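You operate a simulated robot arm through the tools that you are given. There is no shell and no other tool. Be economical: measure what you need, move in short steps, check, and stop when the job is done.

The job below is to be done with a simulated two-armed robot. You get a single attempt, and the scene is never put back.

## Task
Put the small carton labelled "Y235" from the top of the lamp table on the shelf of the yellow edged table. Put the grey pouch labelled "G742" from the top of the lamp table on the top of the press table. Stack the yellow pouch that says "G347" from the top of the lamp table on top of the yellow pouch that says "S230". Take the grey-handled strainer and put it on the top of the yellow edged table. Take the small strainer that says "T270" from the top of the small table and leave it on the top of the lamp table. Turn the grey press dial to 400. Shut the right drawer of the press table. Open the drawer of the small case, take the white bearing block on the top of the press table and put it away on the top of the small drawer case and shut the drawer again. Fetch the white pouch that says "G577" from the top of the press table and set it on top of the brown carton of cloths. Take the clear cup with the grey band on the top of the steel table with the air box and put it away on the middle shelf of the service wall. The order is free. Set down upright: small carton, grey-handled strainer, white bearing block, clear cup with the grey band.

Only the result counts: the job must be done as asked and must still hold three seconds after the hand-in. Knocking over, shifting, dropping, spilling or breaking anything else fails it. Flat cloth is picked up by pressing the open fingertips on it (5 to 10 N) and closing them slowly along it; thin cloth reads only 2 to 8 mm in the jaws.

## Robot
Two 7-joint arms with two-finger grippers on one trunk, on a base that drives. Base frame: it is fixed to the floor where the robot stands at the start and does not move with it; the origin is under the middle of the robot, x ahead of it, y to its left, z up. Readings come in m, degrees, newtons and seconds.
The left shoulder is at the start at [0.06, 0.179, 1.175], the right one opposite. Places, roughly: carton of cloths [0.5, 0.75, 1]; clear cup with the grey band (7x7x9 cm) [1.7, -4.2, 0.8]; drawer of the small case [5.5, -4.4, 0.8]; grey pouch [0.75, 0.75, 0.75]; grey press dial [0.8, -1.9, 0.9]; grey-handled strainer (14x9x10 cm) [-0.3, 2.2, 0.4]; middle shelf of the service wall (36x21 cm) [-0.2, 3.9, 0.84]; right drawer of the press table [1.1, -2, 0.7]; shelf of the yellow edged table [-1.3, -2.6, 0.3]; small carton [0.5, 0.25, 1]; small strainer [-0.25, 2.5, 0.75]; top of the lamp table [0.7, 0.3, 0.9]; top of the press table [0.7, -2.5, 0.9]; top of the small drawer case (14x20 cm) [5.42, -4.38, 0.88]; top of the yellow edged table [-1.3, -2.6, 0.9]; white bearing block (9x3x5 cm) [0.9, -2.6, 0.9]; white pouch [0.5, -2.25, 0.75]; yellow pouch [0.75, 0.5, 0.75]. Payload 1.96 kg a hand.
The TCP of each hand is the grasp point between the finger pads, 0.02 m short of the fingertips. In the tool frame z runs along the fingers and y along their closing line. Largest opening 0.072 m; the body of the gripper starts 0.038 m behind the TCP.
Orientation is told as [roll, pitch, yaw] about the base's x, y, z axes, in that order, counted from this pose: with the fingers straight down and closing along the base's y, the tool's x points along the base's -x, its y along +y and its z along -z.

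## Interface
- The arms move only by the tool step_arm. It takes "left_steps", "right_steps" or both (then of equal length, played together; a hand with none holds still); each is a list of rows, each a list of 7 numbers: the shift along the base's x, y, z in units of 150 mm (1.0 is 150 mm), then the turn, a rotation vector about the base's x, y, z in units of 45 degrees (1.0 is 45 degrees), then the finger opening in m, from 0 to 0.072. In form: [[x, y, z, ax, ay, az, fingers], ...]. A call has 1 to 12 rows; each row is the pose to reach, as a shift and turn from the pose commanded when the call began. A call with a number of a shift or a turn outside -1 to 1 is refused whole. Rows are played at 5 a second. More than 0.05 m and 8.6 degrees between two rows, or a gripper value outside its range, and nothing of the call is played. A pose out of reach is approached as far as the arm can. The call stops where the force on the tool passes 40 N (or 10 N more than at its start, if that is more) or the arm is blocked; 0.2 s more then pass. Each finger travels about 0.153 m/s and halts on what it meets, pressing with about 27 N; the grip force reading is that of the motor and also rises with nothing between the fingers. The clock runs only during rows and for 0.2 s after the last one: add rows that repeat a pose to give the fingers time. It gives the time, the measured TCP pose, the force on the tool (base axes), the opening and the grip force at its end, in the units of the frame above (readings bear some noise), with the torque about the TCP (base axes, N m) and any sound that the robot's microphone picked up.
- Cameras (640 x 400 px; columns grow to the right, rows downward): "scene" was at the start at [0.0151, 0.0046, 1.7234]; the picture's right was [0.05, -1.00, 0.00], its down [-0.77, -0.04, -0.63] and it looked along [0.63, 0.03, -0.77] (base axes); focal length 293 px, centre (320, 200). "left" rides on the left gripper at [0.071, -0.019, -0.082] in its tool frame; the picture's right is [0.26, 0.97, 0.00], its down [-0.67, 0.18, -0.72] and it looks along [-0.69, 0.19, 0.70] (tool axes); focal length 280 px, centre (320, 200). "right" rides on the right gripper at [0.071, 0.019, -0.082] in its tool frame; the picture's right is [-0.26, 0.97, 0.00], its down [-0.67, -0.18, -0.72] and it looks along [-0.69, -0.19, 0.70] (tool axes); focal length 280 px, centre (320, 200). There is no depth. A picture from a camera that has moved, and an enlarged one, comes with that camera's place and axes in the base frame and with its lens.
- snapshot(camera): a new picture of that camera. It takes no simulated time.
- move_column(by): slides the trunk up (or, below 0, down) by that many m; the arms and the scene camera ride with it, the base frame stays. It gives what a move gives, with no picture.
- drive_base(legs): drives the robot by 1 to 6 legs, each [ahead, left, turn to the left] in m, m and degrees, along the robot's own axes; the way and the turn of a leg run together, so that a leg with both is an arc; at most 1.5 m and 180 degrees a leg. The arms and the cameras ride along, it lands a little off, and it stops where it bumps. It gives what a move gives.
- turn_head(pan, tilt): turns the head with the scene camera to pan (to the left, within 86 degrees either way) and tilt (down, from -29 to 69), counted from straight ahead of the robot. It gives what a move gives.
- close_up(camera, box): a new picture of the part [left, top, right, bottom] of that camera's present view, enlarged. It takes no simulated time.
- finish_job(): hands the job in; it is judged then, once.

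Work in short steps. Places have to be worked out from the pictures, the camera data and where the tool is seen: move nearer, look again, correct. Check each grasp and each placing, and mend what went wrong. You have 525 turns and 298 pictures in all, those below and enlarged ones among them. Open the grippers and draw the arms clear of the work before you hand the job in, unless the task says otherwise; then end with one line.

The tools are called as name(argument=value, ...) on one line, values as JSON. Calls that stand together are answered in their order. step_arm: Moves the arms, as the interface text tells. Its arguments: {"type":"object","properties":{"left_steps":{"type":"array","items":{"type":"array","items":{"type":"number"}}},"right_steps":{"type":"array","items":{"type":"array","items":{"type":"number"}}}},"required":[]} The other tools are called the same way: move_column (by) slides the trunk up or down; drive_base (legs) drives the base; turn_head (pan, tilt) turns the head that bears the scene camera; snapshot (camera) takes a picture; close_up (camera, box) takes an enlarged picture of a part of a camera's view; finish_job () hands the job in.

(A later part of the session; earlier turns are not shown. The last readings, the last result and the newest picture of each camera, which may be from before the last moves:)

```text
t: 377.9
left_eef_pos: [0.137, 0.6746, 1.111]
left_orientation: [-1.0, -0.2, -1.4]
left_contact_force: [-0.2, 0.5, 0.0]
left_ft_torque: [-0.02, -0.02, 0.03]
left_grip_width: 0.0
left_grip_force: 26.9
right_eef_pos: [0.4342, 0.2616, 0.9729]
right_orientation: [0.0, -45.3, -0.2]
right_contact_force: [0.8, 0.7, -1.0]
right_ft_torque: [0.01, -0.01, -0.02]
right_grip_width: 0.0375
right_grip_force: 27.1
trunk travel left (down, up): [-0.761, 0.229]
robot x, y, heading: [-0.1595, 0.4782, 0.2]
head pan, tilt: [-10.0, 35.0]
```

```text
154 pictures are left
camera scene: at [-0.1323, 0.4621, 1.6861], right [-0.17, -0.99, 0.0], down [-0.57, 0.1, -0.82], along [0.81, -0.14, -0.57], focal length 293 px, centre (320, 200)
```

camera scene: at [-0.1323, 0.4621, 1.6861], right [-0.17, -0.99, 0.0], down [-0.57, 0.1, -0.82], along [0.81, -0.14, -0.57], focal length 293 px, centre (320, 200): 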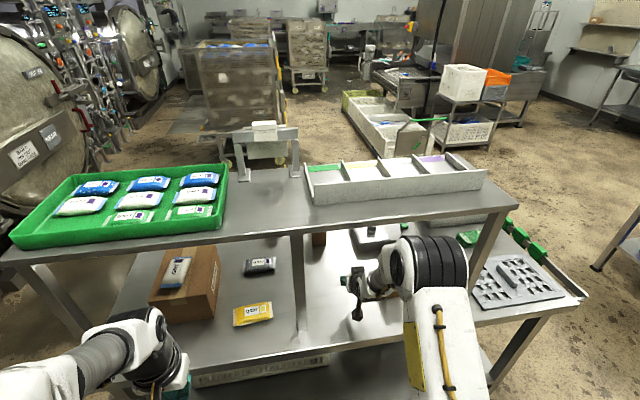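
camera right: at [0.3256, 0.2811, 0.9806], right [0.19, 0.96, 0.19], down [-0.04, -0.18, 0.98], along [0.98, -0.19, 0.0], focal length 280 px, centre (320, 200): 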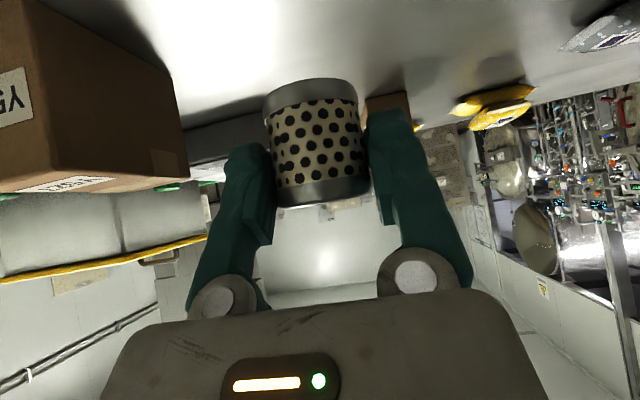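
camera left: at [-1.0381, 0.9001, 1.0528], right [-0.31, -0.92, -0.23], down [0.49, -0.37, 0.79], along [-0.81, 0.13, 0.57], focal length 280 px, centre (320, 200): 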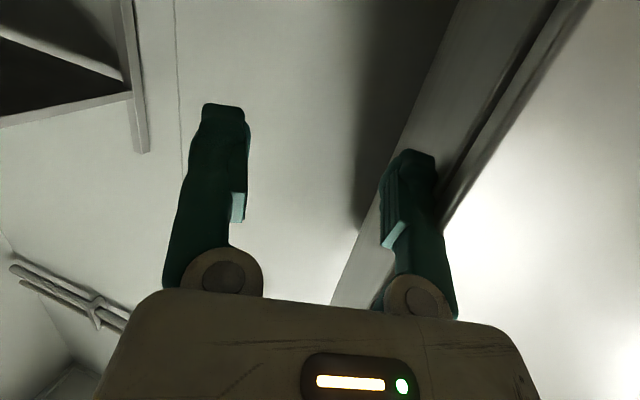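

Clear on both sides. Lower T270 toward the table.

step_arm(right_steps=[[0.1, 0.1, -0.15, 0, 0, 0, 0.02], [0.2, 0.15, -0.3, 0, 0, 0, 0.02], [0.2, 0.15, -0.45, 0, 0, 0, 0.02], [0.2, 0.15, -0.5, 0, 0, 0, 0.02], [0.2, 0.15, -0.5, 0, 0, 0, 0.02]])

step_arm(right_steps=[[0, 0, -0.025, 0, 0, 0, 0.02], [0, 0, -0.05, 0, 0, 0, 0.02], [0, 0, -0.05, 0, 0, 0, 0.02]])

snapshot(camera="right")

```text
t: 379.1
left_eef_pos: [0.1367, 0.6749, 1.1098]
left_orientation: [-1.0, 0.0, -1.5]
left_contact_force: [0.5, -0.5, 0.6]
left_ft_torque: [0.01, 0.0, -0.02]
left_grip_width: 0.0002
left_grip_force: 26.5
right_eef_pos: [0.4638, 0.2841, 0.8976]
right_orientation: [0.0, -45.5, -0.3]
right_contact_force: [0.2, -0.2, -0.5]
right_ft_torque: [0.0, -0.01, -0.02]
right_grip_width: 0.0374
right_grip_force: 26.9
trunk travel left (down, up): [-0.761, 0.229]
robot x, y, heading: [-0.1568, 0.4764, 0.4]
head pan, tilt: [-10.0, 35.0]
```

```text
t: 379.9
left_eef_pos: [0.1355, 0.6748, 1.1105]
left_orientation: [-1.1, -0.1, -1.4]
left_contact_force: [0.8, 0.7, 0.7]
left_ft_torque: [-0.01, -0.01, -0.01]
left_grip_width: 0.0001
left_grip_force: 26.6
right_eef_pos: [0.4645, 0.2843, 0.894]
right_orientation: [-0.1, -45.8, -0.2]
right_contact_force: [6.6, -0.2, 20.4]
right_ft_torque: [-0.07, -0.34, 0.09]
right_grip_width: 0.0376
right_grip_force: 26.8
trunk travel left (down, up): [-0.761, 0.229]
robot x, y, heading: [-0.1574, 0.4764, 0.2]
head pan, tilt: [-10.0, 35.0]
```

```text
153 pictures are left
camera right: at [0.3559, 0.3042, 0.9001], right [0.19, 0.96, 0.19], down [-0.04, -0.18, 0.98], along [0.98, -0.19, 0.01], focal length 280 px, centre (320, 200)
```

right: 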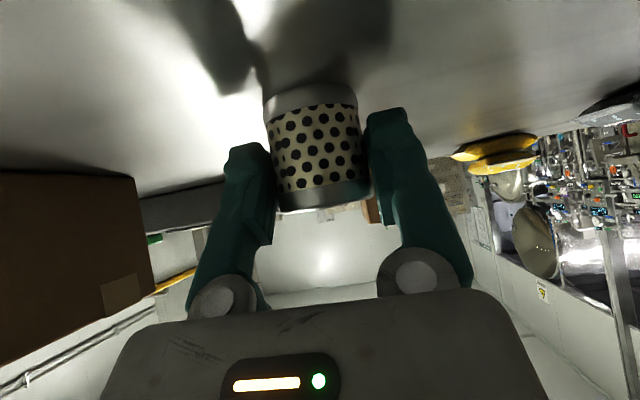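

Contact (20 N). Relieve, open, and retreat back-up.

step_arm(right_steps=[[0, 0, 0.02, 0, 0, 0, 0.02], [0, 0, 0.02, 0, 0, 0, 0.045], [0, 0, 0.02, 0, 0, 0, 0.06], [0, 0, 0.03, 0, 0, 0, 0.065], [-0.1, 0, 0.12, 0, 0, 0, 0.065], [-0.3, 0, 0.3, 0, 0, 0, 0.065], [-0.5, 0, 0.5, 0, 0, 0, 0.065], [-0.7, 0, 0.55, 0, 0, 0, 0.065]])

snapshot(camera="right")

```text
t: 381.8
left_eef_pos: [0.1355, 0.6729, 1.1096]
left_orientation: [-1.0, -0.2, -1.4]
left_contact_force: [-0.2, -1.1, -0.5]
left_ft_torque: [0.02, 0.03, 0.0]
left_grip_width: 0.0
left_grip_force: 27.1
right_eef_pos: [0.358, 0.2846, 0.9737]
right_orientation: [0.0, -45.4, -0.1]
right_contact_force: [0.3, -0.1, 0.2]
right_ft_torque: [-0.01, -0.02, 0.0]
right_grip_width: 0.065
right_grip_force: 0.1
trunk travel left (down, up): [-0.761, 0.229]
robot x, y, heading: [-0.1583, 0.4754, 0.2]
head pan, tilt: [-10.0, 35.0]
```

```text
152 pictures are left
camera right: at [0.2493, 0.3041, 0.9809], right [0.19, 0.96, 0.19], down [-0.04, -0.18, 0.98], along [0.98, -0.19, 0.0], focal length 280 px, centre (320, 200)
```

right: 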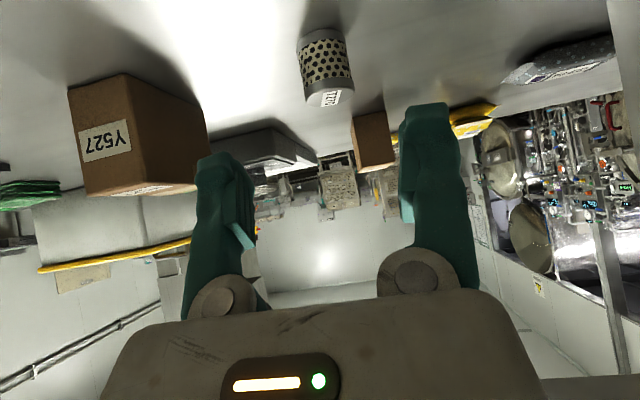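

T270 stands on the lamp table. Now back to the fallen strainer: back off, turn left 90° and look down at it.

drive_base(legs=[[-0.45, 0, 0], [0, 0, 90]])

turn_head(pan=15, tilt=55)

snapshot(camera="scene")

```text
t: 388.3
left_eef_pos: [-0.8032, 0.7688, 1.1099]
left_orientation: [-1.0, -0.2, 89.0]
left_contact_force: [0.2, 0.4, 0.4]
left_ft_torque: [0.0, 0.01, 0.05]
left_grip_width: 0.0001
left_grip_force: 26.6
right_eef_pos: [-0.4157, 0.9934, 0.9727]
right_orientation: [0.1, -45.5, 90.1]
right_contact_force: [-0.4, -0.4, -0.7]
right_ft_torque: [0.0, 0.02, 0.0]
right_grip_width: 0.0652
right_grip_force: 0.1
trunk travel left (down, up): [-0.761, 0.229]
robot x, y, heading: [-0.6051, 0.4747, 90.4]
head pan, tilt: [-10.0, 35.0]
```

```text
t: 389.2
left_eef_pos: [-0.8026, 0.7682, 1.1097]
left_orientation: [-1.0, -0.1, 88.9]
left_contact_force: [-0.3, -0.2, 0.7]
left_ft_torque: [0.0, 0.0, 0.0]
left_grip_width: 0.0001
left_grip_force: 27.6
right_eef_pos: [-0.4155, 0.9925, 0.9729]
right_orientation: [0.0, -45.4, 90.1]
right_contact_force: [0.2, 0.3, 0.4]
right_ft_torque: [-0.04, -0.02, 0.01]
right_grip_width: 0.0647
right_grip_force: 0.0
trunk travel left (down, up): [-0.761, 0.229]
robot x, y, heading: [-0.6059, 0.4725, 90.5]
head pan, tilt: [15.0, 55.0]
```

```text
151 pictures are left
camera scene: at [-0.6247, 0.485, 1.6579], right [0.96, 0.27, 0.0], down [0.22, -0.79, -0.57], along [-0.15, 0.55, -0.82], focal length 293 px, centre (320, 200)
```

scene: 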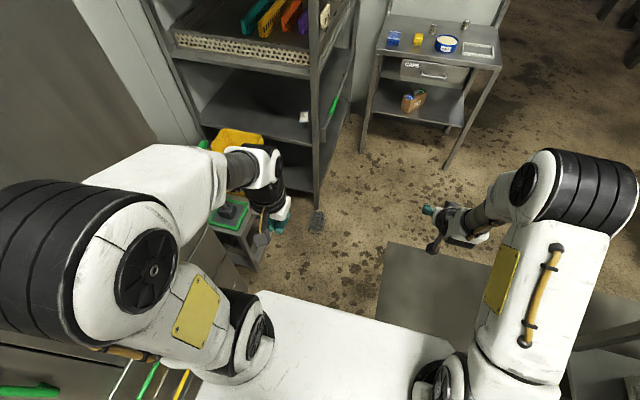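

close_up(camera="scene", box=[270, 180, 366, 240])

```text
6.67 times, centred on (318, 210) of scene
camera zoom: at [-0.6247, 0.485, 1.6579], right [0.96, 0.27, 0.0], down [0.22, -0.79, -0.57], along [-0.15, 0.55, -0.82], focal length 1956 px, centre (333, 133)
```

zoom: 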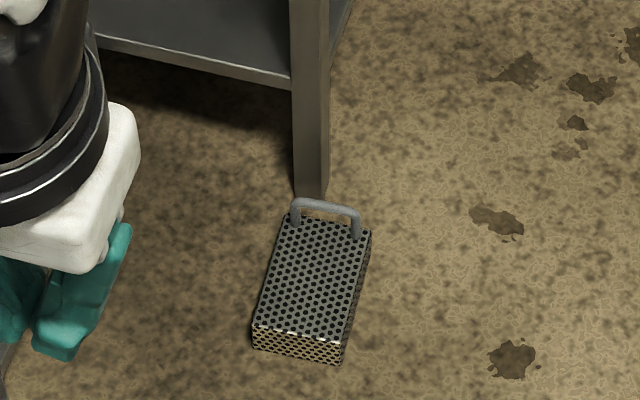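

The strainer sits upright at x −0.93…−0.85, y 1.335–1.461, handle at the +y end. I'll clamp one handle leg with the right hand pointing down, closing along y, approaching from +x (heading 180). Drive there.

drive_base(legs=[[0.78, -0.31, 0], [0, 0, 89.5]])

step_arm(right_steps=[[0, 0, 0, 0, -0.18, 0, 0.05], [0, 0, 0, 0, -0.36, 0, 0.05], [0.1, 0, 0, 0, -0.54, 0, 0.05], [0.2, 0, 0, 0, -0.72, 0, 0.05], [0.3, 0, 0, 0, -0.9, 0, 0.05], [0.3, 0, 0, 0, -1, 0, 0.05], [0.3, 0, 0, 0, -1, 0, 0.05]])

move_column(by=-0.4)

turn_head(pan=-20, tilt=50)

snapshot(camera="scene")

snapshot(camera="right")

```text
t: 397.5
left_eef_pos: [-0.5989, 1.0637, 1.1099]
left_orientation: [-1.0, 0.0, 178.9]
left_contact_force: [0.1, 0.8, -0.3]
left_ft_torque: [0.0, -0.03, -0.01]
left_grip_width: 0.0
left_grip_force: 27.2
right_eef_pos: [-0.8235, 1.4514, 0.9738]
right_orientation: [0.0, -45.4, -179.8]
right_contact_force: [-0.3, -1.3, -0.8]
right_ft_torque: [0.0, 0.02, -0.01]
right_grip_width: 0.0646
right_grip_force: 0.0
trunk travel left (down, up): [-0.761, 0.229]
robot x, y, heading: [-0.3042, 1.2664, -179.3]
head pan, tilt: [15.0, 55.0]
```

```text
t: 399.1
left_eef_pos: [-0.5985, 1.065, 1.1094]
left_orientation: [-1.0, -0.1, 179.0]
left_contact_force: [-0.4, -0.8, 0.1]
left_ft_torque: [-0.02, 0.02, -0.01]
left_grip_width: 0.0002
left_grip_force: 27.1
right_eef_pos: [-0.7783, 1.452, 0.9736]
right_orientation: [0.2, -0.3, -179.9]
right_contact_force: [-0.2, -0.1, 0.9]
right_ft_torque: [0.01, -0.01, -0.01]
right_grip_width: 0.0501
right_grip_force: 0.1
trunk travel left (down, up): [-0.761, 0.229]
robot x, y, heading: [-0.3019, 1.2623, -179.5]
head pan, tilt: [15.0, 55.0]
```

```text
t: 402.9
left_eef_pos: [-0.5979, 1.0644, 0.7101]
left_orientation: [-1.0, 0.0, 179.0]
left_contact_force: [0.5, -0.9, 1.0]
left_ft_torque: [-0.02, 0.01, 0.02]
left_grip_width: 0.0
left_grip_force: 26.9
right_eef_pos: [-0.7782, 1.4524, 0.5738]
right_orientation: [0.2, -0.4, -179.9]
right_contact_force: [-0.2, 0.2, 0.2]
right_ft_torque: [0.01, 0.02, 0.01]
right_grip_width: 0.0499
right_grip_force: 0.0
trunk travel left (down, up): [-0.361, 0.629]
robot x, y, heading: [-0.3038, 1.2616, -179.3]
head pan, tilt: [15.0, 55.0]
```

```text
t: 403.9
left_eef_pos: [-0.5977, 1.064, 0.7091]
left_orientation: [-1.1, -0.1, 178.9]
left_contact_force: [-0.4, 0.8, 1.3]
left_ft_torque: [0.01, 0.01, -0.01]
left_grip_width: 0.0
left_grip_force: 26.9
right_eef_pos: [-0.7793, 1.4512, 0.5735]
right_orientation: [0.3, -0.5, -179.9]
right_contact_force: [0.3, -0.4, 1.4]
right_ft_torque: [0.0, 0.0, 0.0]
right_grip_width: 0.0498
right_grip_force: 0.0
trunk travel left (down, up): [-0.361, 0.629]
robot x, y, heading: [-0.3052, 1.265, -179.2]
head pan, tilt: [-20.0, 50.0]
```

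```text
149 pictures are left
camera scene: at [-0.3188, 1.2898, 1.2644], right [0.33, 0.94, 0.0], down [0.72, -0.25, -0.64], along [-0.61, 0.21, -0.77], focal length 293 px, centre (320, 200)
```

scene: 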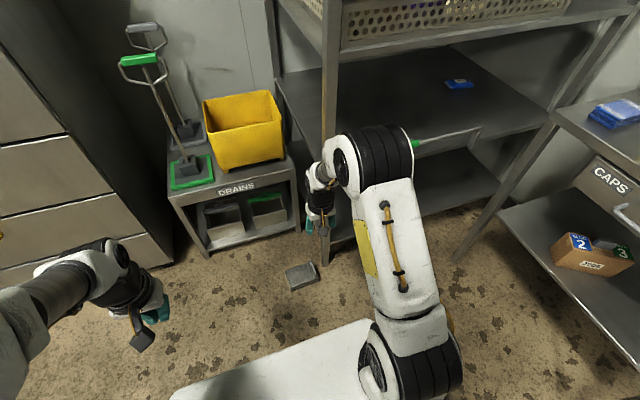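

```text
148 pictures are left
camera right: at [-0.7076, 1.4332, 0.6547], right [-0.26, -0.97, 0.0], down [-0.67, 0.18, 0.72], along [-0.7, 0.18, -0.69], focal length 280 px, centre (320, 200)
```

right: 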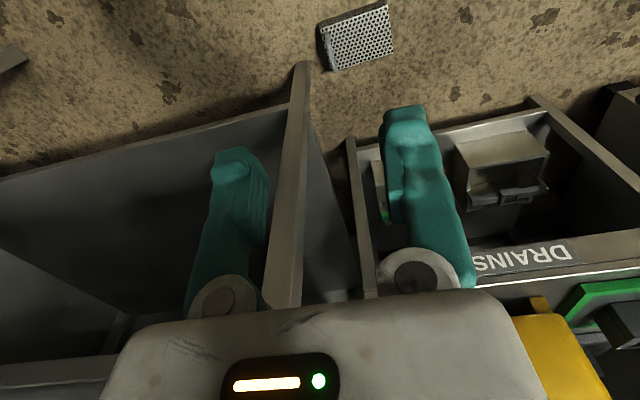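

close_up(camera="right", box=[300, 0, 420, 75])

```text
5.33 times, centred on (360, 38) of right
camera zoom: at [-0.7076, 1.4332, 0.6547], right [-0.26, -0.97, 0.0], down [-0.67, 0.18, 0.72], along [-0.7, 0.18, -0.69], focal length 1495 px, centre (107, 1067)
```

zoom: 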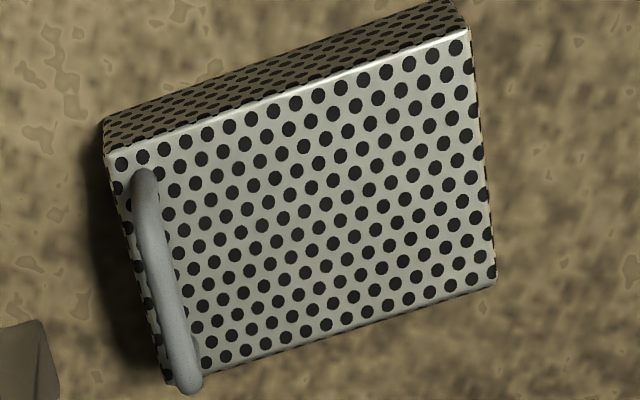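

Handle near leg at ≈(−0.869, 1.4575). Lower the trunk further and position the right hand above that leg.

move_column(by=-0.34)

step_arm(right_steps=[[-0.2, 0.02, 0, 0, 0, 0, 0.05], [-0.4, 0.04, -0.1, 0, 0, 0, 0.05], [-0.62, 0.04, -0.25, 0, 0, 0, 0.05], [-0.62, 0.04, -0.45, 0, 0, 0, 0.05], [-0.62, 0.04, -0.6, 0, 0, 0, 0.05], [-0.62, 0.04, -0.6, 0, 0, 0, 0.05]])

snapshot(camera="right")

```text
t: 407.3
left_eef_pos: [-0.5982, 1.0645, 0.3701]
left_orientation: [-1.0, -0.1, 179.0]
left_contact_force: [0.1, 0.6, 0.0]
left_ft_torque: [0.03, 0.0, 0.0]
left_grip_width: 0.0001
left_grip_force: 26.9
right_eef_pos: [-0.7788, 1.4514, 0.2332]
right_orientation: [0.3, -0.4, -179.9]
right_contact_force: [-0.3, 0.1, -0.4]
right_ft_torque: [0.02, -0.03, 0.01]
right_grip_width: 0.0502
right_grip_force: 0.0
trunk travel left (down, up): [-0.021, 0.969]
robot x, y, heading: [-0.3092, 1.2643, -179.3]
head pan, tilt: [-20.0, 50.0]
```

```text
t: 408.7
left_eef_pos: [-0.5971, 1.0641, 0.3697]
left_orientation: [-1.0, -0.1, 179.0]
left_contact_force: [0.1, 0.1, -0.2]
left_ft_torque: [0.01, -0.04, 0.0]
left_grip_width: 0.0
left_grip_force: 27.2
right_eef_pos: [-0.8704, 1.4575, 0.1431]
right_orientation: [0.3, -0.3, -179.9]
right_contact_force: [-0.2, 0.6, -0.7]
right_ft_torque: [-0.01, 0.02, 0.01]
right_grip_width: 0.0499
right_grip_force: 0.1
trunk travel left (down, up): [-0.021, 0.969]
robot x, y, heading: [-0.3042, 1.2638, -179.2]
head pan, tilt: [-20.0, 50.0]
```

```text
146 pictures are left
camera right: at [-0.8006, 1.4394, 0.2241], right [-0.26, -0.97, 0.0], down [-0.67, 0.18, 0.72], along [-0.7, 0.18, -0.69], focal length 280 px, centre (320, 200)
```

right: 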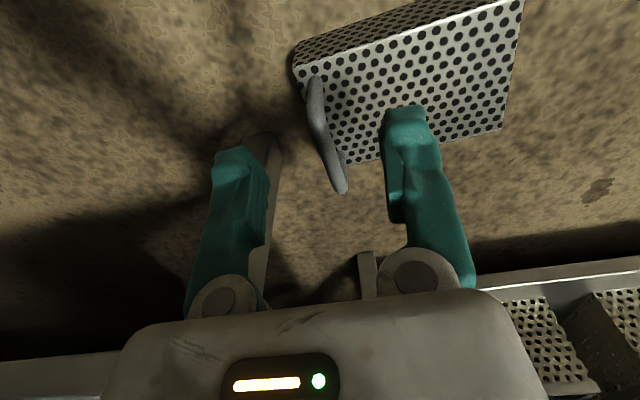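

Well aligned. Descend to z≈0.08 and close on the leg.

step_arm(right_steps=[[0.01, 0, -0.15, 0, 0, 0, 0.05], [0.01, 0, -0.3, 0, 0, 0, 0.05], [0.01, 0, -0.42, 0, 0, 0, 0.05], [0.01, 0, -0.42, 0, 0, 0, 0.05], [0.01, 0, -0.42, 0, 0, 0, 0.035], [0.01, 0, -0.42, 0, 0, 0, 0.02], [0.01, 0, -0.42, 0, 0, 0, 0.005], [0.01, 0, -0.42, 0, 0, 0, 0.0], [0.01, 0, -0.42, 0, 0, 0, 0.0]])

snapshot(camera="right")

```text
t: 410.7
left_eef_pos: [-0.5979, 1.0647, 0.3685]
left_orientation: [-1.0, -0.1, 179.1]
left_contact_force: [0.5, 0.2, 0.4]
left_ft_torque: [-0.01, 0.07, 0.0]
left_grip_width: 0.0
left_grip_force: 26.9
right_eef_pos: [-0.8703, 1.4575, 0.0805]
right_orientation: [0.3, -0.4, -180.0]
right_contact_force: [-0.1, 0.7, -0.2]
right_ft_torque: [0.01, -0.04, 0.01]
right_grip_width: 0.0087
right_grip_force: 26.5
trunk travel left (down, up): [-0.021, 0.969]
robot x, y, heading: [-0.3058, 1.2632, -179.0]
head pan, tilt: [-20.0, 50.0]
```

```text
145 pictures are left
camera right: at [-0.7998, 1.439, 0.1614], right [-0.26, -0.97, 0.0], down [-0.67, 0.18, 0.72], along [-0.7, 0.18, -0.69], focal length 280 px, centre (320, 200)
```

right: 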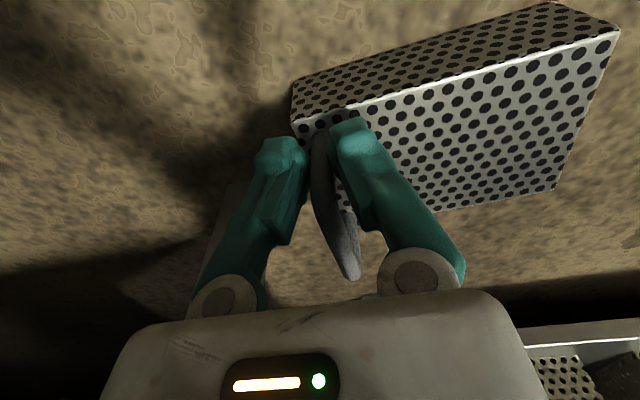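

Clamped the leg (8.7 mm). Lift 6 cm and check.

step_arm(right_steps=[[0, 0, 0.1, 0, 0, 0, 0.0], [0, 0, 0.25, 0, 0, 0, 0.0], [0, 0, 0.4, 0, 0, 0, 0.0], [0, 0, 0.4, 0, 0, 0, 0.0]])

snapshot(camera="right")

close_up(camera="scene", box=[240, 200, 400, 300])

```text
t: 411.7
left_eef_pos: [-0.5981, 1.065, 0.3701]
left_orientation: [-0.9, -0.1, 179.0]
left_contact_force: [-0.1, 0.4, -0.5]
left_ft_torque: [-0.02, 0.01, 0.04]
left_grip_width: 0.0
left_grip_force: 27.7
right_eef_pos: [-0.871, 1.4581, 0.1401]
right_orientation: [0.1, -0.3, -179.9]
right_contact_force: [-0.4, 0.0, -2.9]
right_ft_torque: [0.15, -0.07, -0.01]
right_grip_width: 0.009
right_grip_force: 27.4
trunk travel left (down, up): [-0.021, 0.969]
robot x, y, heading: [-0.3059, 1.26, -179.4]
head pan, tilt: [-20.0, 50.0]
```

```text
144 pictures are left
camera right: at [-0.7992, 1.4394, 0.2216], right [-0.26, -0.97, 0.0], down [-0.67, 0.18, 0.72], along [-0.7, 0.18, -0.69], focal length 280 px, centre (320, 200)
```

right: 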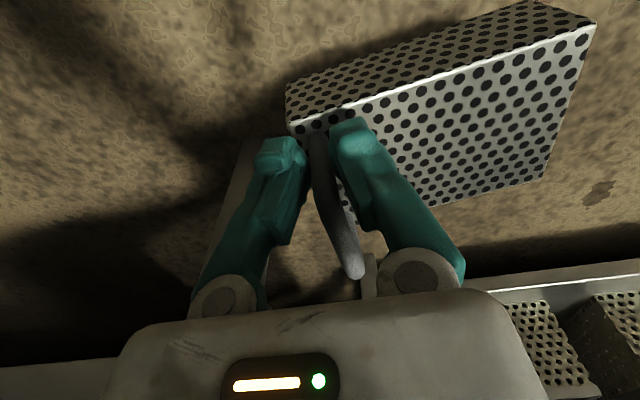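

```text
4.00 times, centred on (320, 250) of scene
camera zoom: at [-0.319, 1.29, 0.9244], right [0.33, 0.94, 0.0], down [0.72, -0.25, -0.64], along [-0.61, 0.21, -0.77], focal length 1174 px, centre (320, 0)
```

zoom: 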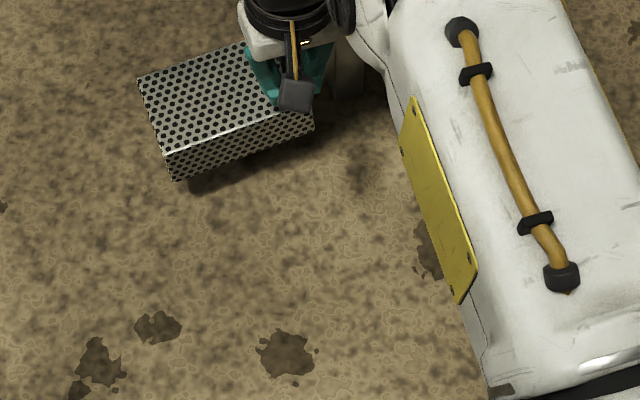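

Held firmly, nearly level. Raise the trunk and drive to the yellow table, keeping well away from the cabinets.

move_column(by=0.4)

move_column(by=0.4)

drive_base(legs=[[-0.12, 0, -0.6], [0, 1.2, 0], [0, 1.2, 0], [0, 0.95, 0]])

turn_head(pan=-15, tilt=40)

snapshot(camera="scene")

snapshot(camera="right")

```text
t: 415.5
left_eef_pos: [-0.5979, 1.0643, 0.7697]
left_orientation: [-1.0, -0.1, 179.0]
left_contact_force: [-0.9, -0.1, -0.3]
left_ft_torque: [-0.03, 0.02, 0.0]
left_grip_width: 0.0
left_grip_force: 27.1
right_eef_pos: [-0.8691, 1.4588, 0.5399]
right_orientation: [0.1, -0.3, -179.8]
right_contact_force: [0.1, 0.2, -3.7]
right_ft_torque: [0.14, -0.1, 0.01]
right_grip_width: 0.0094
right_grip_force: 26.9
trunk travel left (down, up): [-0.421, 0.569]
robot x, y, heading: [-0.3056, 1.2637, -179.1]
head pan, tilt: [-20.0, 50.0]
```

```text
t: 419.3
left_eef_pos: [-0.5991, 1.0642, 1.1695]
left_orientation: [-1.0, -0.1, 179.1]
left_contact_force: [-0.1, 0.9, -0.1]
left_ft_torque: [0.0, -0.03, -0.02]
left_grip_width: 0.0
left_grip_force: 26.5
right_eef_pos: [-0.8697, 1.4579, 0.9395]
right_orientation: [0.3, -0.4, -180.0]
right_contact_force: [0.1, 0.8, -3.6]
right_ft_torque: [0.16, -0.09, -0.01]
right_grip_width: 0.0091
right_grip_force: 27.1
trunk travel left (down, up): [-0.821, 0.169]
robot x, y, heading: [-0.3045, 1.2656, -179.2]
head pan, tilt: [-20.0, 50.0]
```

```text
t: 436.4
left_eef_pos: [-0.4375, -2.278, 1.1696]
left_orientation: [-1.0, 0.0, 179.3]
left_contact_force: [-0.9, 0.7, -0.5]
left_ft_torque: [0.0, 0.01, 0.02]
left_grip_width: 0.0
left_grip_force: 27.4
right_eef_pos: [-0.7109, -1.8856, 0.9394]
right_orientation: [0.1, -0.4, -179.5]
right_contact_force: [0.0, 0.3, -3.5]
right_ft_torque: [0.17, -0.05, -0.01]
right_grip_width: 0.0093
right_grip_force: 26.5
trunk travel left (down, up): [-0.821, 0.169]
robot x, y, heading: [-0.1451, -2.0768, -179.1]
head pan, tilt: [-20.0, 50.0]
```

```text
t: 437.2
left_eef_pos: [-0.4375, -2.2783, 1.1703]
left_orientation: [-1.0, -0.1, 179.3]
left_contact_force: [0.4, 0.0, 0.5]
left_ft_torque: [-0.03, 0.0, 0.0]
left_grip_width: 0.0
left_grip_force: 26.8
right_eef_pos: [-0.7109, -1.886, 0.9389]
right_orientation: [0.2, -0.5, -179.5]
right_contact_force: [-0.9, 0.6, -2.7]
right_ft_torque: [0.13, -0.06, 0.01]
right_grip_width: 0.0094
right_grip_force: 27.0
trunk travel left (down, up): [-0.821, 0.169]
robot x, y, heading: [-0.142, -2.0768, -179.1]
head pan, tilt: [-15.0, 40.0]
```

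```text
142 pictures are left
camera scene: at [-0.1686, -2.0555, 1.7385], right [0.24, 0.97, 0.0], down [0.62, -0.16, -0.77], along [-0.74, 0.19, -0.64], focal length 293 px, centre (320, 200)
```

scene: 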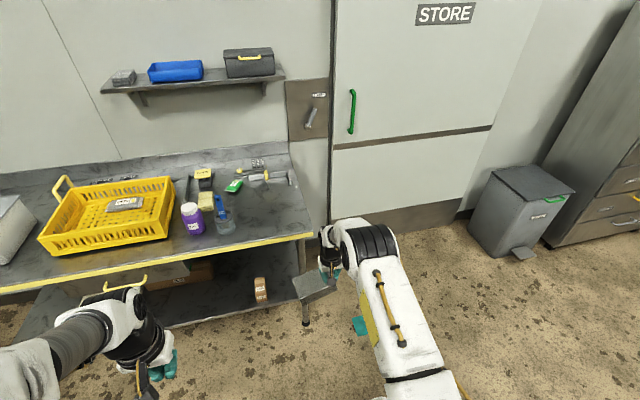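

```text
141 pictures are left
camera right: at [-0.6401, -1.9044, 1.0214], right [-0.25, -0.97, 0.0], down [-0.67, 0.18, 0.72], along [-0.7, 0.18, -0.69], focal length 280 px, centre (320, 200)
```

right: 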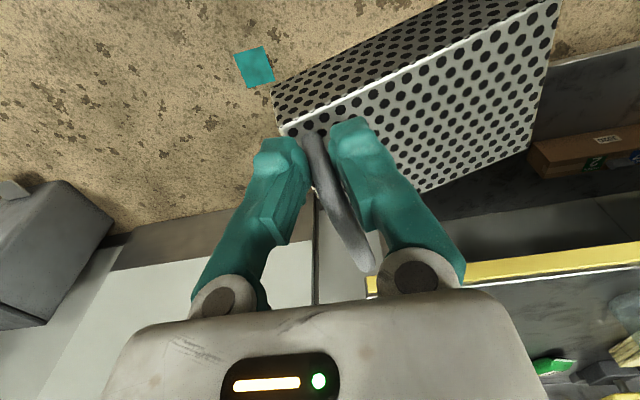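

The far end is drooping a bit; raise the right hand 12 cm for clearance and drive over the free right part of the table top.

step_arm(right_steps=[[0, 0, 0.25, 0, 0, 0, 0.0], [0, 0, 0.5, 0, 0, 0, 0.0], [0, 0, 0.75, 0, 0, 0, 0.0], [0, 0, 0.9, 0, 0, 0, 0.0]])

drive_base(legs=[[0, 0.085, 0], [0.38, 0, 0]])

snapshot(camera="right")

snapshot(camera="scene")

```text
t: 438.2
left_eef_pos: [-0.4363, -2.2783, 1.1689]
left_orientation: [-1.0, -0.1, 179.3]
left_contact_force: [0.7, -0.6, -0.5]
left_ft_torque: [-0.01, 0.0, 0.04]
left_grip_width: 0.0
left_grip_force: 27.1
right_eef_pos: [-0.7089, -1.8854, 1.0741]
right_orientation: [0.3, -0.5, -179.5]
right_contact_force: [0.0, 0.2, -2.0]
right_ft_torque: [0.14, -0.05, 0.0]
right_grip_width: 0.0097
right_grip_force: 26.5
trunk travel left (down, up): [-0.821, 0.169]
robot x, y, heading: [-0.1419, -2.0779, -178.9]
head pan, tilt: [-15.0, 40.0]
```

```text
t: 441.2
left_eef_pos: [-0.8167, -2.3679, 1.1694]
left_orientation: [-0.9, 0.0, 179.1]
left_contact_force: [-1.1, 0.2, 0.0]
left_ft_torque: [0.0, 0.03, -0.02]
left_grip_width: 0.0001
left_grip_force: 27.0
right_eef_pos: [-1.0878, -1.9736, 1.0738]
right_orientation: [0.2, -0.4, -179.7]
right_contact_force: [0.6, 0.2, -3.0]
right_ft_torque: [0.13, -0.06, -0.04]
right_grip_width: 0.0097
right_grip_force: 26.6
trunk travel left (down, up): [-0.821, 0.169]
robot x, y, heading: [-0.5252, -2.1699, -179.1]
head pan, tilt: [-15.0, 40.0]
```

```text
140 pictures are left
camera right: at [-1.0183, -1.9928, 1.1562], right [-0.26, -0.97, 0.0], down [-0.67, 0.18, 0.72], along [-0.7, 0.18, -0.69], focal length 280 px, centre (320, 200)
```

right: 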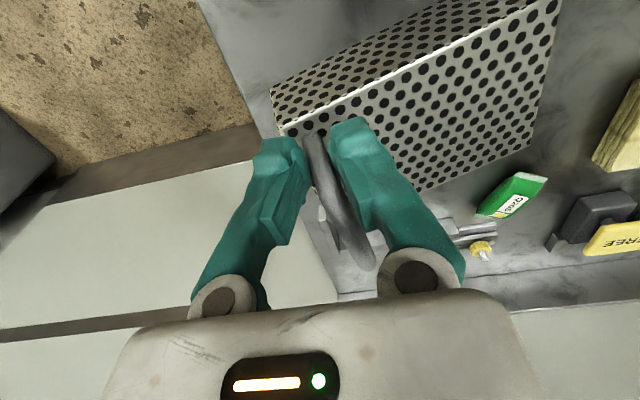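

```text
139 pictures are left
camera scene: at [-0.5469, -2.1458, 1.7386], right [0.25, 0.97, 0.0], down [0.62, -0.16, -0.77], along [-0.74, 0.19, -0.64], focal length 293 px, centre (320, 200)
```

scene: 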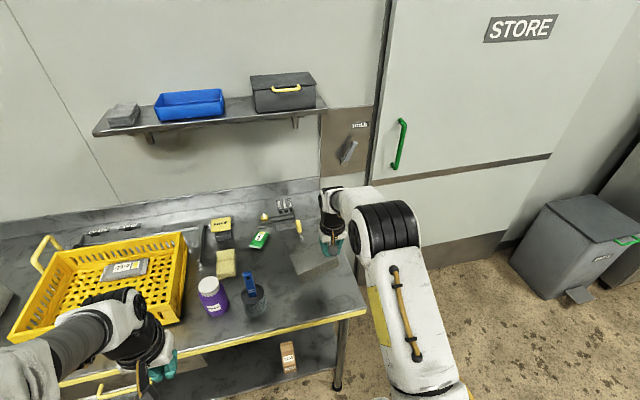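

Over the free area. I rotate the hand −12° about x to level the strainer while lowering to z≈0.97.

step_arm(right_steps=[[0, 0, -0.15, -0.13, 0, 0, 0.0], [0, 0, -0.3, -0.27, 0, 0, 0.0], [0, 0, -0.45, -0.27, 0, 0, 0.0], [0, 0, -0.6, -0.27, 0, 0, 0.0], [0, 0, -0.68, -0.27, 0, 0, 0.0], [0, 0, -0.68, -0.27, 0, 0, 0.0]])

snapshot(camera="right")

close_up(camera="scene", box=[250, 200, 410, 300])

```text
t: 442.6
left_eef_pos: [-0.8166, -2.3676, 1.1687]
left_orientation: [-1.1, -0.1, 179.0]
left_contact_force: [0.6, -0.7, -0.3]
left_ft_torque: [0.0, 0.0, 0.0]
left_grip_width: 0.0001
left_grip_force: 26.9
right_eef_pos: [-1.0895, -1.9745, 0.9725]
right_orientation: [12.3, -0.3, -179.8]
right_contact_force: [-0.7, 0.5, -4.3]
right_ft_torque: [0.19, -0.07, 0.02]
right_grip_width: 0.0095
right_grip_force: 27.1
trunk travel left (down, up): [-0.821, 0.169]
robot x, y, heading: [-0.5231, -2.1715, -179.0]
head pan, tilt: [-15.0, 40.0]
```

```text
138 pictures are left
camera right: at [-1.0188, -1.9755, 1.0558], right [-0.26, -0.94, 0.21], down [-0.67, 0.33, 0.67], along [-0.7, 0.03, -0.72], focal length 280 px, centre (320, 200)
```

right: 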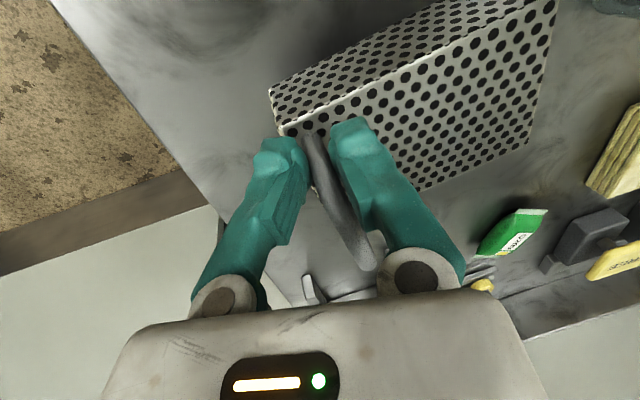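

```text
4.00 times, centred on (330, 250) of scene
camera zoom: at [-0.5477, -2.1462, 1.7385], right [0.25, 0.97, 0.0], down [0.62, -0.16, -0.77], along [-0.74, 0.19, -0.64], focal length 1174 px, centre (280, 0)
```

zoom: 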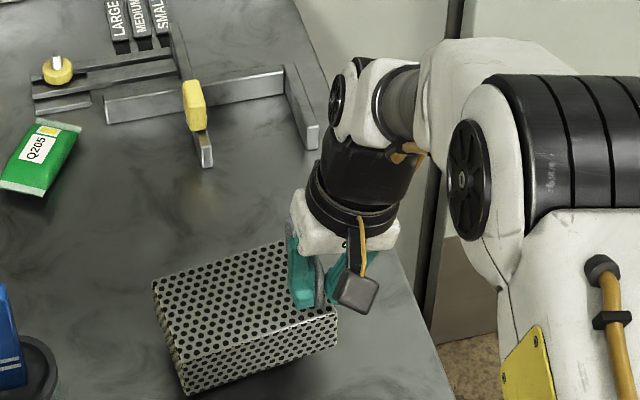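

step_arm(right_steps=[[0, 0, -0.06, 0, 0, 0, 0.0], [0, 0, -0.12, 0, 0, 0, 0.0], [0, 0, -0.16, 0, 0, 0, 0.0], [0, 0, -0.16, 0, 0, 0, 0.0]])

```text
t: 443.6
left_eef_pos: [-0.8158, -2.3686, 1.1691]
left_orientation: [-1.0, -0.1, 179.1]
left_contact_force: [0.8, 0.0, 0.4]
left_ft_torque: [-0.01, 0.01, -0.04]
left_grip_width: 0.0
left_grip_force: 26.8
right_eef_pos: [-1.0892, -1.9749, 0.9472]
right_orientation: [12.3, -0.4, -179.7]
right_contact_force: [-0.7, 0.2, -3.0]
right_ft_torque: [0.22, -0.08, -0.01]
right_grip_width: 0.0095
right_grip_force: 27.2
trunk travel left (down, up): [-0.821, 0.169]
robot x, y, heading: [-0.5243, -2.1654, -179.0]
head pan, tilt: [-15.0, 40.0]
```

step_arm(right_steps=[[0, 0, -0.03, 0, 0, 0, 0.0], [0, 0, -0.06, 0, 0, 0, 0.0], [0, 0, -0.06, 0, 0, 0, 0.0]])

snapshot(camera="right")

```text
t: 444.4
left_eef_pos: [-0.8164, -2.3686, 1.1699]
left_orientation: [-1.0, -0.2, 179.0]
left_contact_force: [0.3, 0.0, -0.2]
left_ft_torque: [-0.02, 0.02, 0.03]
left_grip_width: 0.0004
left_grip_force: 27.1
right_eef_pos: [-1.0893, -1.9757, 0.941]
right_orientation: [12.3, -0.7, -179.9]
right_contact_force: [-0.5, 1.0, 9.5]
right_ft_torque: [0.12, 0.92, 0.02]
right_grip_width: 0.0093
right_grip_force: 26.5
trunk travel left (down, up): [-0.821, 0.169]
robot x, y, heading: [-0.523, -2.1658, -179.3]
head pan, tilt: [-15.0, 40.0]
```

```text
136 pictures are left
camera right: at [-1.0181, -1.9761, 1.0247], right [-0.26, -0.94, 0.21], down [-0.67, 0.33, 0.67], along [-0.7, 0.03, -0.71], focal length 280 px, centre (320, 200)
```

right: 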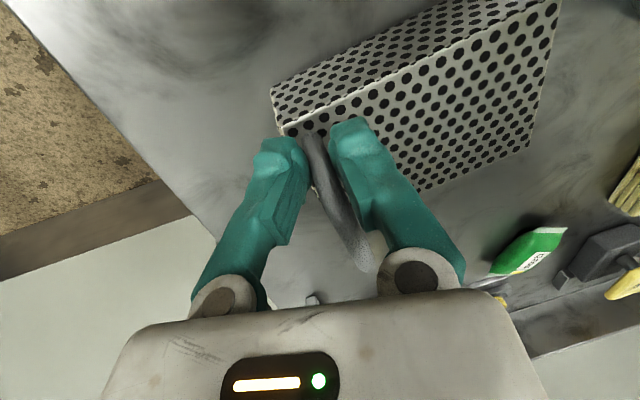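

Contact made, within a few mm of flat. Open the fingers gently and raise straight up.

step_arm(right_steps=[[0, 0, -0.01, 0, 0, 0, 0.015], [0, 0, -0.01, 0, 0, 0, 0.025], [0, 0, -0.01, 0, 0, 0, 0.025], [0, 0, 0.1, 0, 0, 0, 0.025], [0, 0, 0.3, 0, 0, 0, 0.025], [0, 0, 0.6, 0, 0, 0, 0.025], [0, 0, 0.9, 0, 0, 0, 0.025]])

snapshot(camera="right")

close_up(camera="scene", box=[250, 200, 410, 300])

```text
t: 446.1
left_eef_pos: [-0.8167, -2.3665, 1.1705]
left_orientation: [-1.0, -0.2, 179.1]
left_contact_force: [0.9, -0.5, 0.1]
left_ft_torque: [0.03, -0.03, 0.0]
left_grip_width: 0.0
left_grip_force: 27.3
right_eef_pos: [-1.0885, -1.9741, 1.0768]
right_orientation: [12.3, -0.5, -179.7]
right_contact_force: [-0.3, 0.1, 0.4]
right_ft_torque: [0.0, 0.03, 0.05]
right_grip_width: 0.0249
right_grip_force: 0.0
trunk travel left (down, up): [-0.821, 0.169]
robot x, y, heading: [-0.524, -2.1701, -179.1]
head pan, tilt: [-15.0, 40.0]
```

```text
135 pictures are left
camera right: at [-1.0175, -1.9749, 1.1601], right [-0.26, -0.94, 0.21], down [-0.67, 0.33, 0.67], along [-0.7, 0.03, -0.72], focal length 280 px, centre (320, 200)
```

right: 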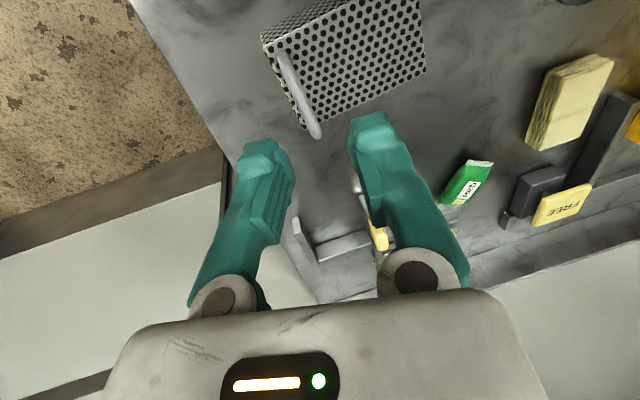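

```text
4.00 times, centred on (330, 250) of scene
camera zoom: at [-0.5459, -2.1463, 1.7385], right [0.25, 0.97, 0.0], down [0.62, -0.16, -0.77], along [-0.74, 0.19, -0.64], focal length 1174 px, centre (280, 0)
```

zoom: 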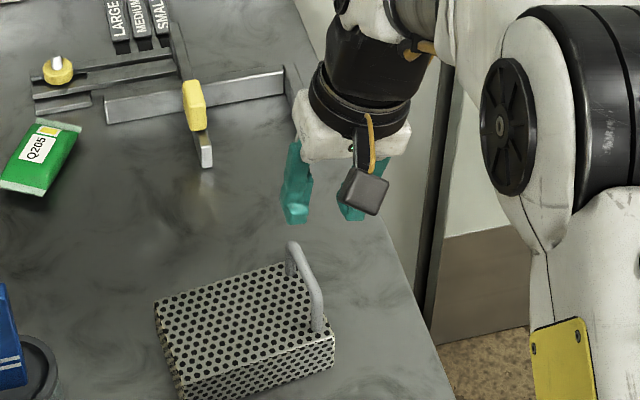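

The strainer stands upright on the yellow table. Now the bearing block: restore the hand, back off and drive around to the press table's front.

drive_base(legs=[[-0.35, 0, 0], [0, -1.1, -0.8], [-1.1, 0, 0], [-1.0, 0, 0], [0, 1.35, 0]])

step_arm(right_steps=[[0, 0, 0, 0.13, 0, 0, 0.06], [0, 0, 0, 0.27, 0, 0, 0.06], [0, 0, 0, 0.27, 0, 0, 0.06]])

turn_head(pan=0, tilt=40)

snapshot(camera="scene")

```text
t: 469.9
left_eef_pos: [1.6206, -2.6133, 1.1693]
left_orientation: [-1.1, -0.1, 178.1]
left_contact_force: [0.2, -0.4, 0.8]
left_ft_torque: [0.01, -0.01, -0.02]
left_grip_width: 0.0
left_grip_force: 27.3
right_eef_pos: [1.353, -2.2139, 1.075]
right_orientation: [12.2, -0.5, 179.2]
right_contact_force: [0.6, 0.3, 1.0]
right_ft_torque: [-0.02, -0.02, 0.01]
right_grip_width: 0.0249
right_grip_force: 0.1
trunk travel left (down, up): [-0.821, 0.169]
robot x, y, heading: [1.9173, -2.421, 179.9]
head pan, tilt: [-15.0, 40.0]
```

```text
t: 470.7
left_eef_pos: [1.6195, -2.6113, 1.169]
left_orientation: [-1.0, -0.1, 178.0]
left_contact_force: [-0.1, 0.6, 0.6]
left_ft_torque: [0.0, 0.03, 0.0]
left_grip_width: 0.0001
left_grip_force: 26.8
right_eef_pos: [1.3532, -2.2124, 1.0752]
right_orientation: [0.1, -0.6, 179.3]
right_contact_force: [-0.2, 0.3, 0.6]
right_ft_torque: [-0.04, -0.01, 0.02]
right_grip_width: 0.06
right_grip_force: 0.1
trunk travel left (down, up): [-0.821, 0.169]
robot x, y, heading: [1.9211, -2.4147, 179.6]
head pan, tilt: [-15.0, 40.0]
```

```text
t: 471.5
left_eef_pos: [1.62, -2.6123, 1.169]
left_orientation: [-1.0, -0.1, 178.1]
left_contact_force: [1.2, 0.6, 0.2]
left_ft_torque: [-0.01, -0.03, 0.01]
left_grip_width: 0.0
left_grip_force: 26.9
right_eef_pos: [1.355, -2.2149, 1.0761]
right_orientation: [0.1, -0.7, 179.4]
right_contact_force: [0.9, 0.8, 0.4]
right_ft_torque: [0.02, 0.02, -0.01]
right_grip_width: 0.0602
right_grip_force: 0.0
trunk travel left (down, up): [-0.821, 0.169]
robot x, y, heading: [1.9168, -2.4224, 180.0]
head pan, tilt: [0.0, 40.0]
```

```text
133 pictures are left
camera scene: at [1.8893, -2.4174, 1.7385], right [0.0, 1.0, 0.0], down [0.64, 0.0, -0.77], along [-0.77, 0.0, -0.64], focal length 293 px, centre (320, 200)
```

scene: 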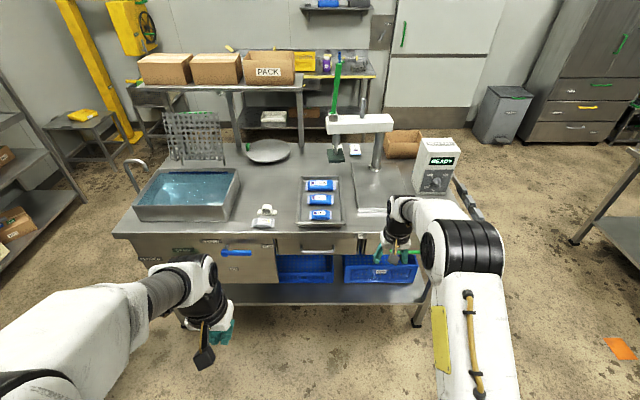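

Scene is as left. I prepare the left hand: yaw −90° (closing along x) to grip the bearing's 3 cm thickness, and extend.

step_arm(left_steps=[[-0.15, 0, 0, 0, 0, -0.18, 0.06], [-0.3, 0, 0, 0, 0, -0.36, 0.06], [-0.45, 0, 0, 0, 0, -0.54, 0.06], [-0.6, 0, 0, 0, 0, -0.72, 0.06], [-0.8, 0, 0, 0, 0, -0.9, 0.06], [-1, 0, 0, 0, 0, -1, 0.06]])

step_arm(left_steps=[[0, 0, -0.1, 0, 0, -0.18, 0.06], [0, 0, -0.2, 0, 0, -0.36, 0.06], [0, 0, -0.3, 0, 0, -0.54, 0.06], [0, 0, -0.4, 0, 0, -0.72, 0.06], [0, 0, -0.5, 0, 0, -0.9, 0.06], [0, 0, -0.6, 0, 0, -1, 0.06]])

drive_base(legs=[[0.47, 0.03, 0]])

snapshot(camera="left")

close_up(camera="scene", box=[400, 100, 520, 175])

```text
t: 472.9
left_eef_pos: [1.4688, -2.6128, 1.1695]
left_orientation: [-1.0, -0.1, 133.0]
left_contact_force: [-0.2, 0.4, -0.2]
left_ft_torque: [0.01, -0.01, -0.04]
left_grip_width: 0.0603
left_grip_force: 0.1
right_eef_pos: [1.3526, -2.2143, 1.0754]
right_orientation: [0.2, -0.7, 179.3]
right_contact_force: [-0.7, -0.6, -0.1]
right_ft_torque: [0.0, 0.0, -0.02]
right_grip_width: 0.0602
right_grip_force: 0.1
trunk travel left (down, up): [-0.821, 0.169]
robot x, y, heading: [1.9142, -2.4179, 179.7]
head pan, tilt: [0.0, 40.0]
```

```text
t: 474.3
left_eef_pos: [1.4684, -2.6123, 1.0796]
left_orientation: [-1.0, -0.1, 88.1]
left_contact_force: [0.0, -0.4, -0.2]
left_ft_torque: [0.02, 0.02, 0.0]
left_grip_width: 0.0599
left_grip_force: 0.2
right_eef_pos: [1.3533, -2.2138, 1.0763]
right_orientation: [0.2, -0.6, 179.2]
right_contact_force: [0.4, 0.0, -0.6]
right_ft_torque: [0.03, -0.02, -0.06]
right_grip_width: 0.0599
right_grip_force: 0.1
trunk travel left (down, up): [-0.821, 0.169]
robot x, y, heading: [1.9157, -2.4167, 180.0]
head pan, tilt: [0.0, 40.0]
```

```text
t: 477.1
left_eef_pos: [0.9997, -2.6395, 1.08]
left_orientation: [-1.0, -0.1, 88.0]
left_contact_force: [-0.6, -0.4, -0.6]
left_ft_torque: [-0.03, -0.01, -0.03]
left_grip_width: 0.0602
left_grip_force: 0.1
right_eef_pos: [0.8851, -2.2408, 1.0766]
right_orientation: [0.3, -0.5, 179.2]
right_contact_force: [-0.2, -0.3, 0.7]
right_ft_torque: [0.0, 0.0, 0.01]
right_grip_width: 0.0599
right_grip_force: 0.2
trunk travel left (down, up): [-0.821, 0.169]
robot x, y, heading: [1.4446, -2.4502, 179.6]
head pan, tilt: [0.0, 40.0]
```

```text
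132 pictures are left
camera left: at [1.0177, -2.7131, 1.1609], right [-0.97, -0.23, -0.02], down [-0.17, 0.68, 0.71], along [-0.15, 0.7, -0.7], focal length 280 px, centre (320, 200)
```

left: 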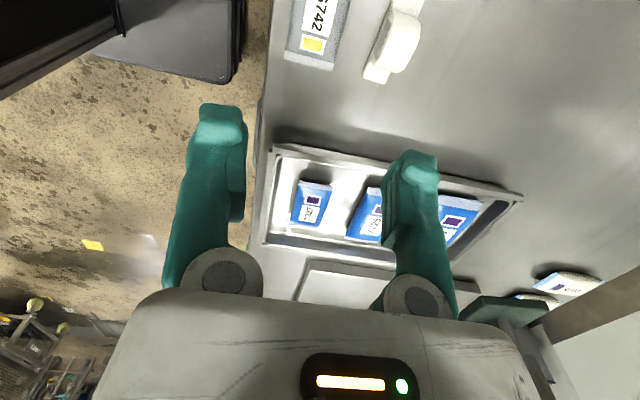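

```text
5.33 times, centred on (460, 138) of scene
camera zoom: at [1.4211, -2.4455, 1.7386], right [0.01, 1.0, 0.0], down [0.64, 0.0, -0.77], along [-0.77, 0.0, -0.64], focal length 1565 px, centre (-427, 533)
```

zoom: 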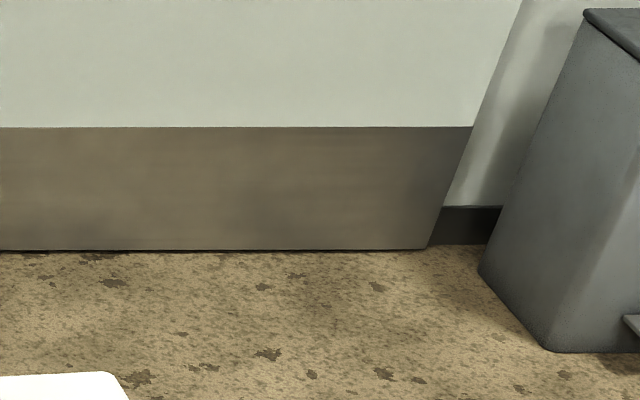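

Bearing center ≈ (0.936, −2.653). Move above it with a 0.048 opening (G742 is close by) and re-check.

step_arm(left_steps=[[-0.2, -0.04, -0.2, 0, 0, 0, 0.048], [-0.42, -0.09, -0.45, 0, 0, 0, 0.048], [-0.42, -0.09, -0.7, 0, 0, 0, 0.048], [-0.42, -0.09, -0.85, 0, 0, 0, 0.048], [-0.42, -0.09, -0.85, 0, 0, 0, 0.048]])

snapshot(camera="left")

```text
refused: row 2 steps farther than a row can; nothing moved
```

```text
130 pictures are left
camera left: at [1.0177, -2.7131, 1.1609], right [-0.97, -0.23, -0.02], down [-0.17, 0.68, 0.71], along [-0.15, 0.7, -0.7], focal length 280 px, centre (320, 200)
```

left: 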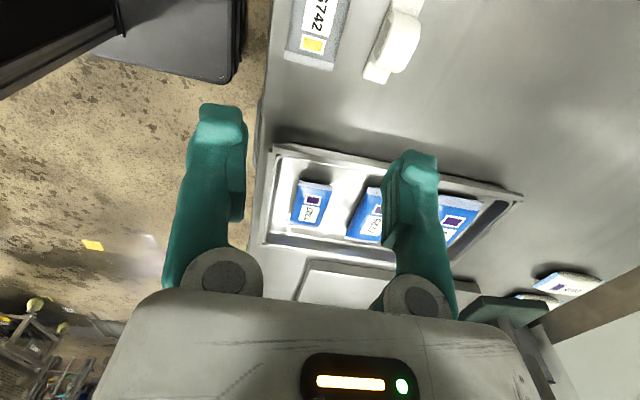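

step_arm(left_steps=[[-0.15, -0.04, -0.15, 0, 0, 0, 0.048], [-0.3, -0.09, -0.35, 0, 0, 0, 0.048], [-0.42, -0.09, -0.6, 0, 0, 0, 0.048], [-0.42, -0.09, -0.8, 0, 0, 0, 0.048], [-0.42, -0.09, -0.85, 0, 0, 0, 0.048]])

snapshot(camera="left")

```text
t: 478.3
left_eef_pos: [0.9366, -2.6536, 0.952]
left_orientation: [-1.0, 0.0, 88.0]
left_contact_force: [-0.1, 0.2, 0.1]
left_ft_torque: [0.02, 0.0, 0.03]
left_grip_width: 0.0481
left_grip_force: 0.1
right_eef_pos: [0.8854, -2.2399, 1.0749]
right_orientation: [0.2, -0.6, 179.2]
right_contact_force: [0.1, -0.5, 0.3]
right_ft_torque: [-0.01, -0.02, -0.01]
right_grip_width: 0.06
right_grip_force: 0.2
trunk travel left (down, up): [-0.821, 0.169]
robot x, y, heading: [1.442, -2.4468, 179.7]
head pan, tilt: [0.0, 40.0]
```

```text
129 pictures are left
camera left: at [0.9541, -2.7261, 1.0331], right [-0.97, -0.23, -0.02], down [-0.17, 0.68, 0.71], along [-0.15, 0.7, -0.7], focal length 280 px, centre (320, 200)
```

left: 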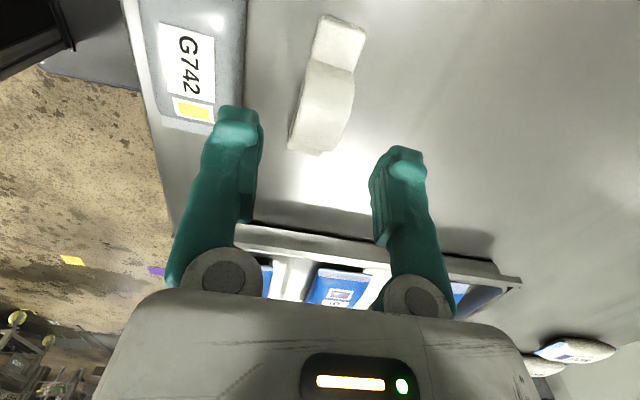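

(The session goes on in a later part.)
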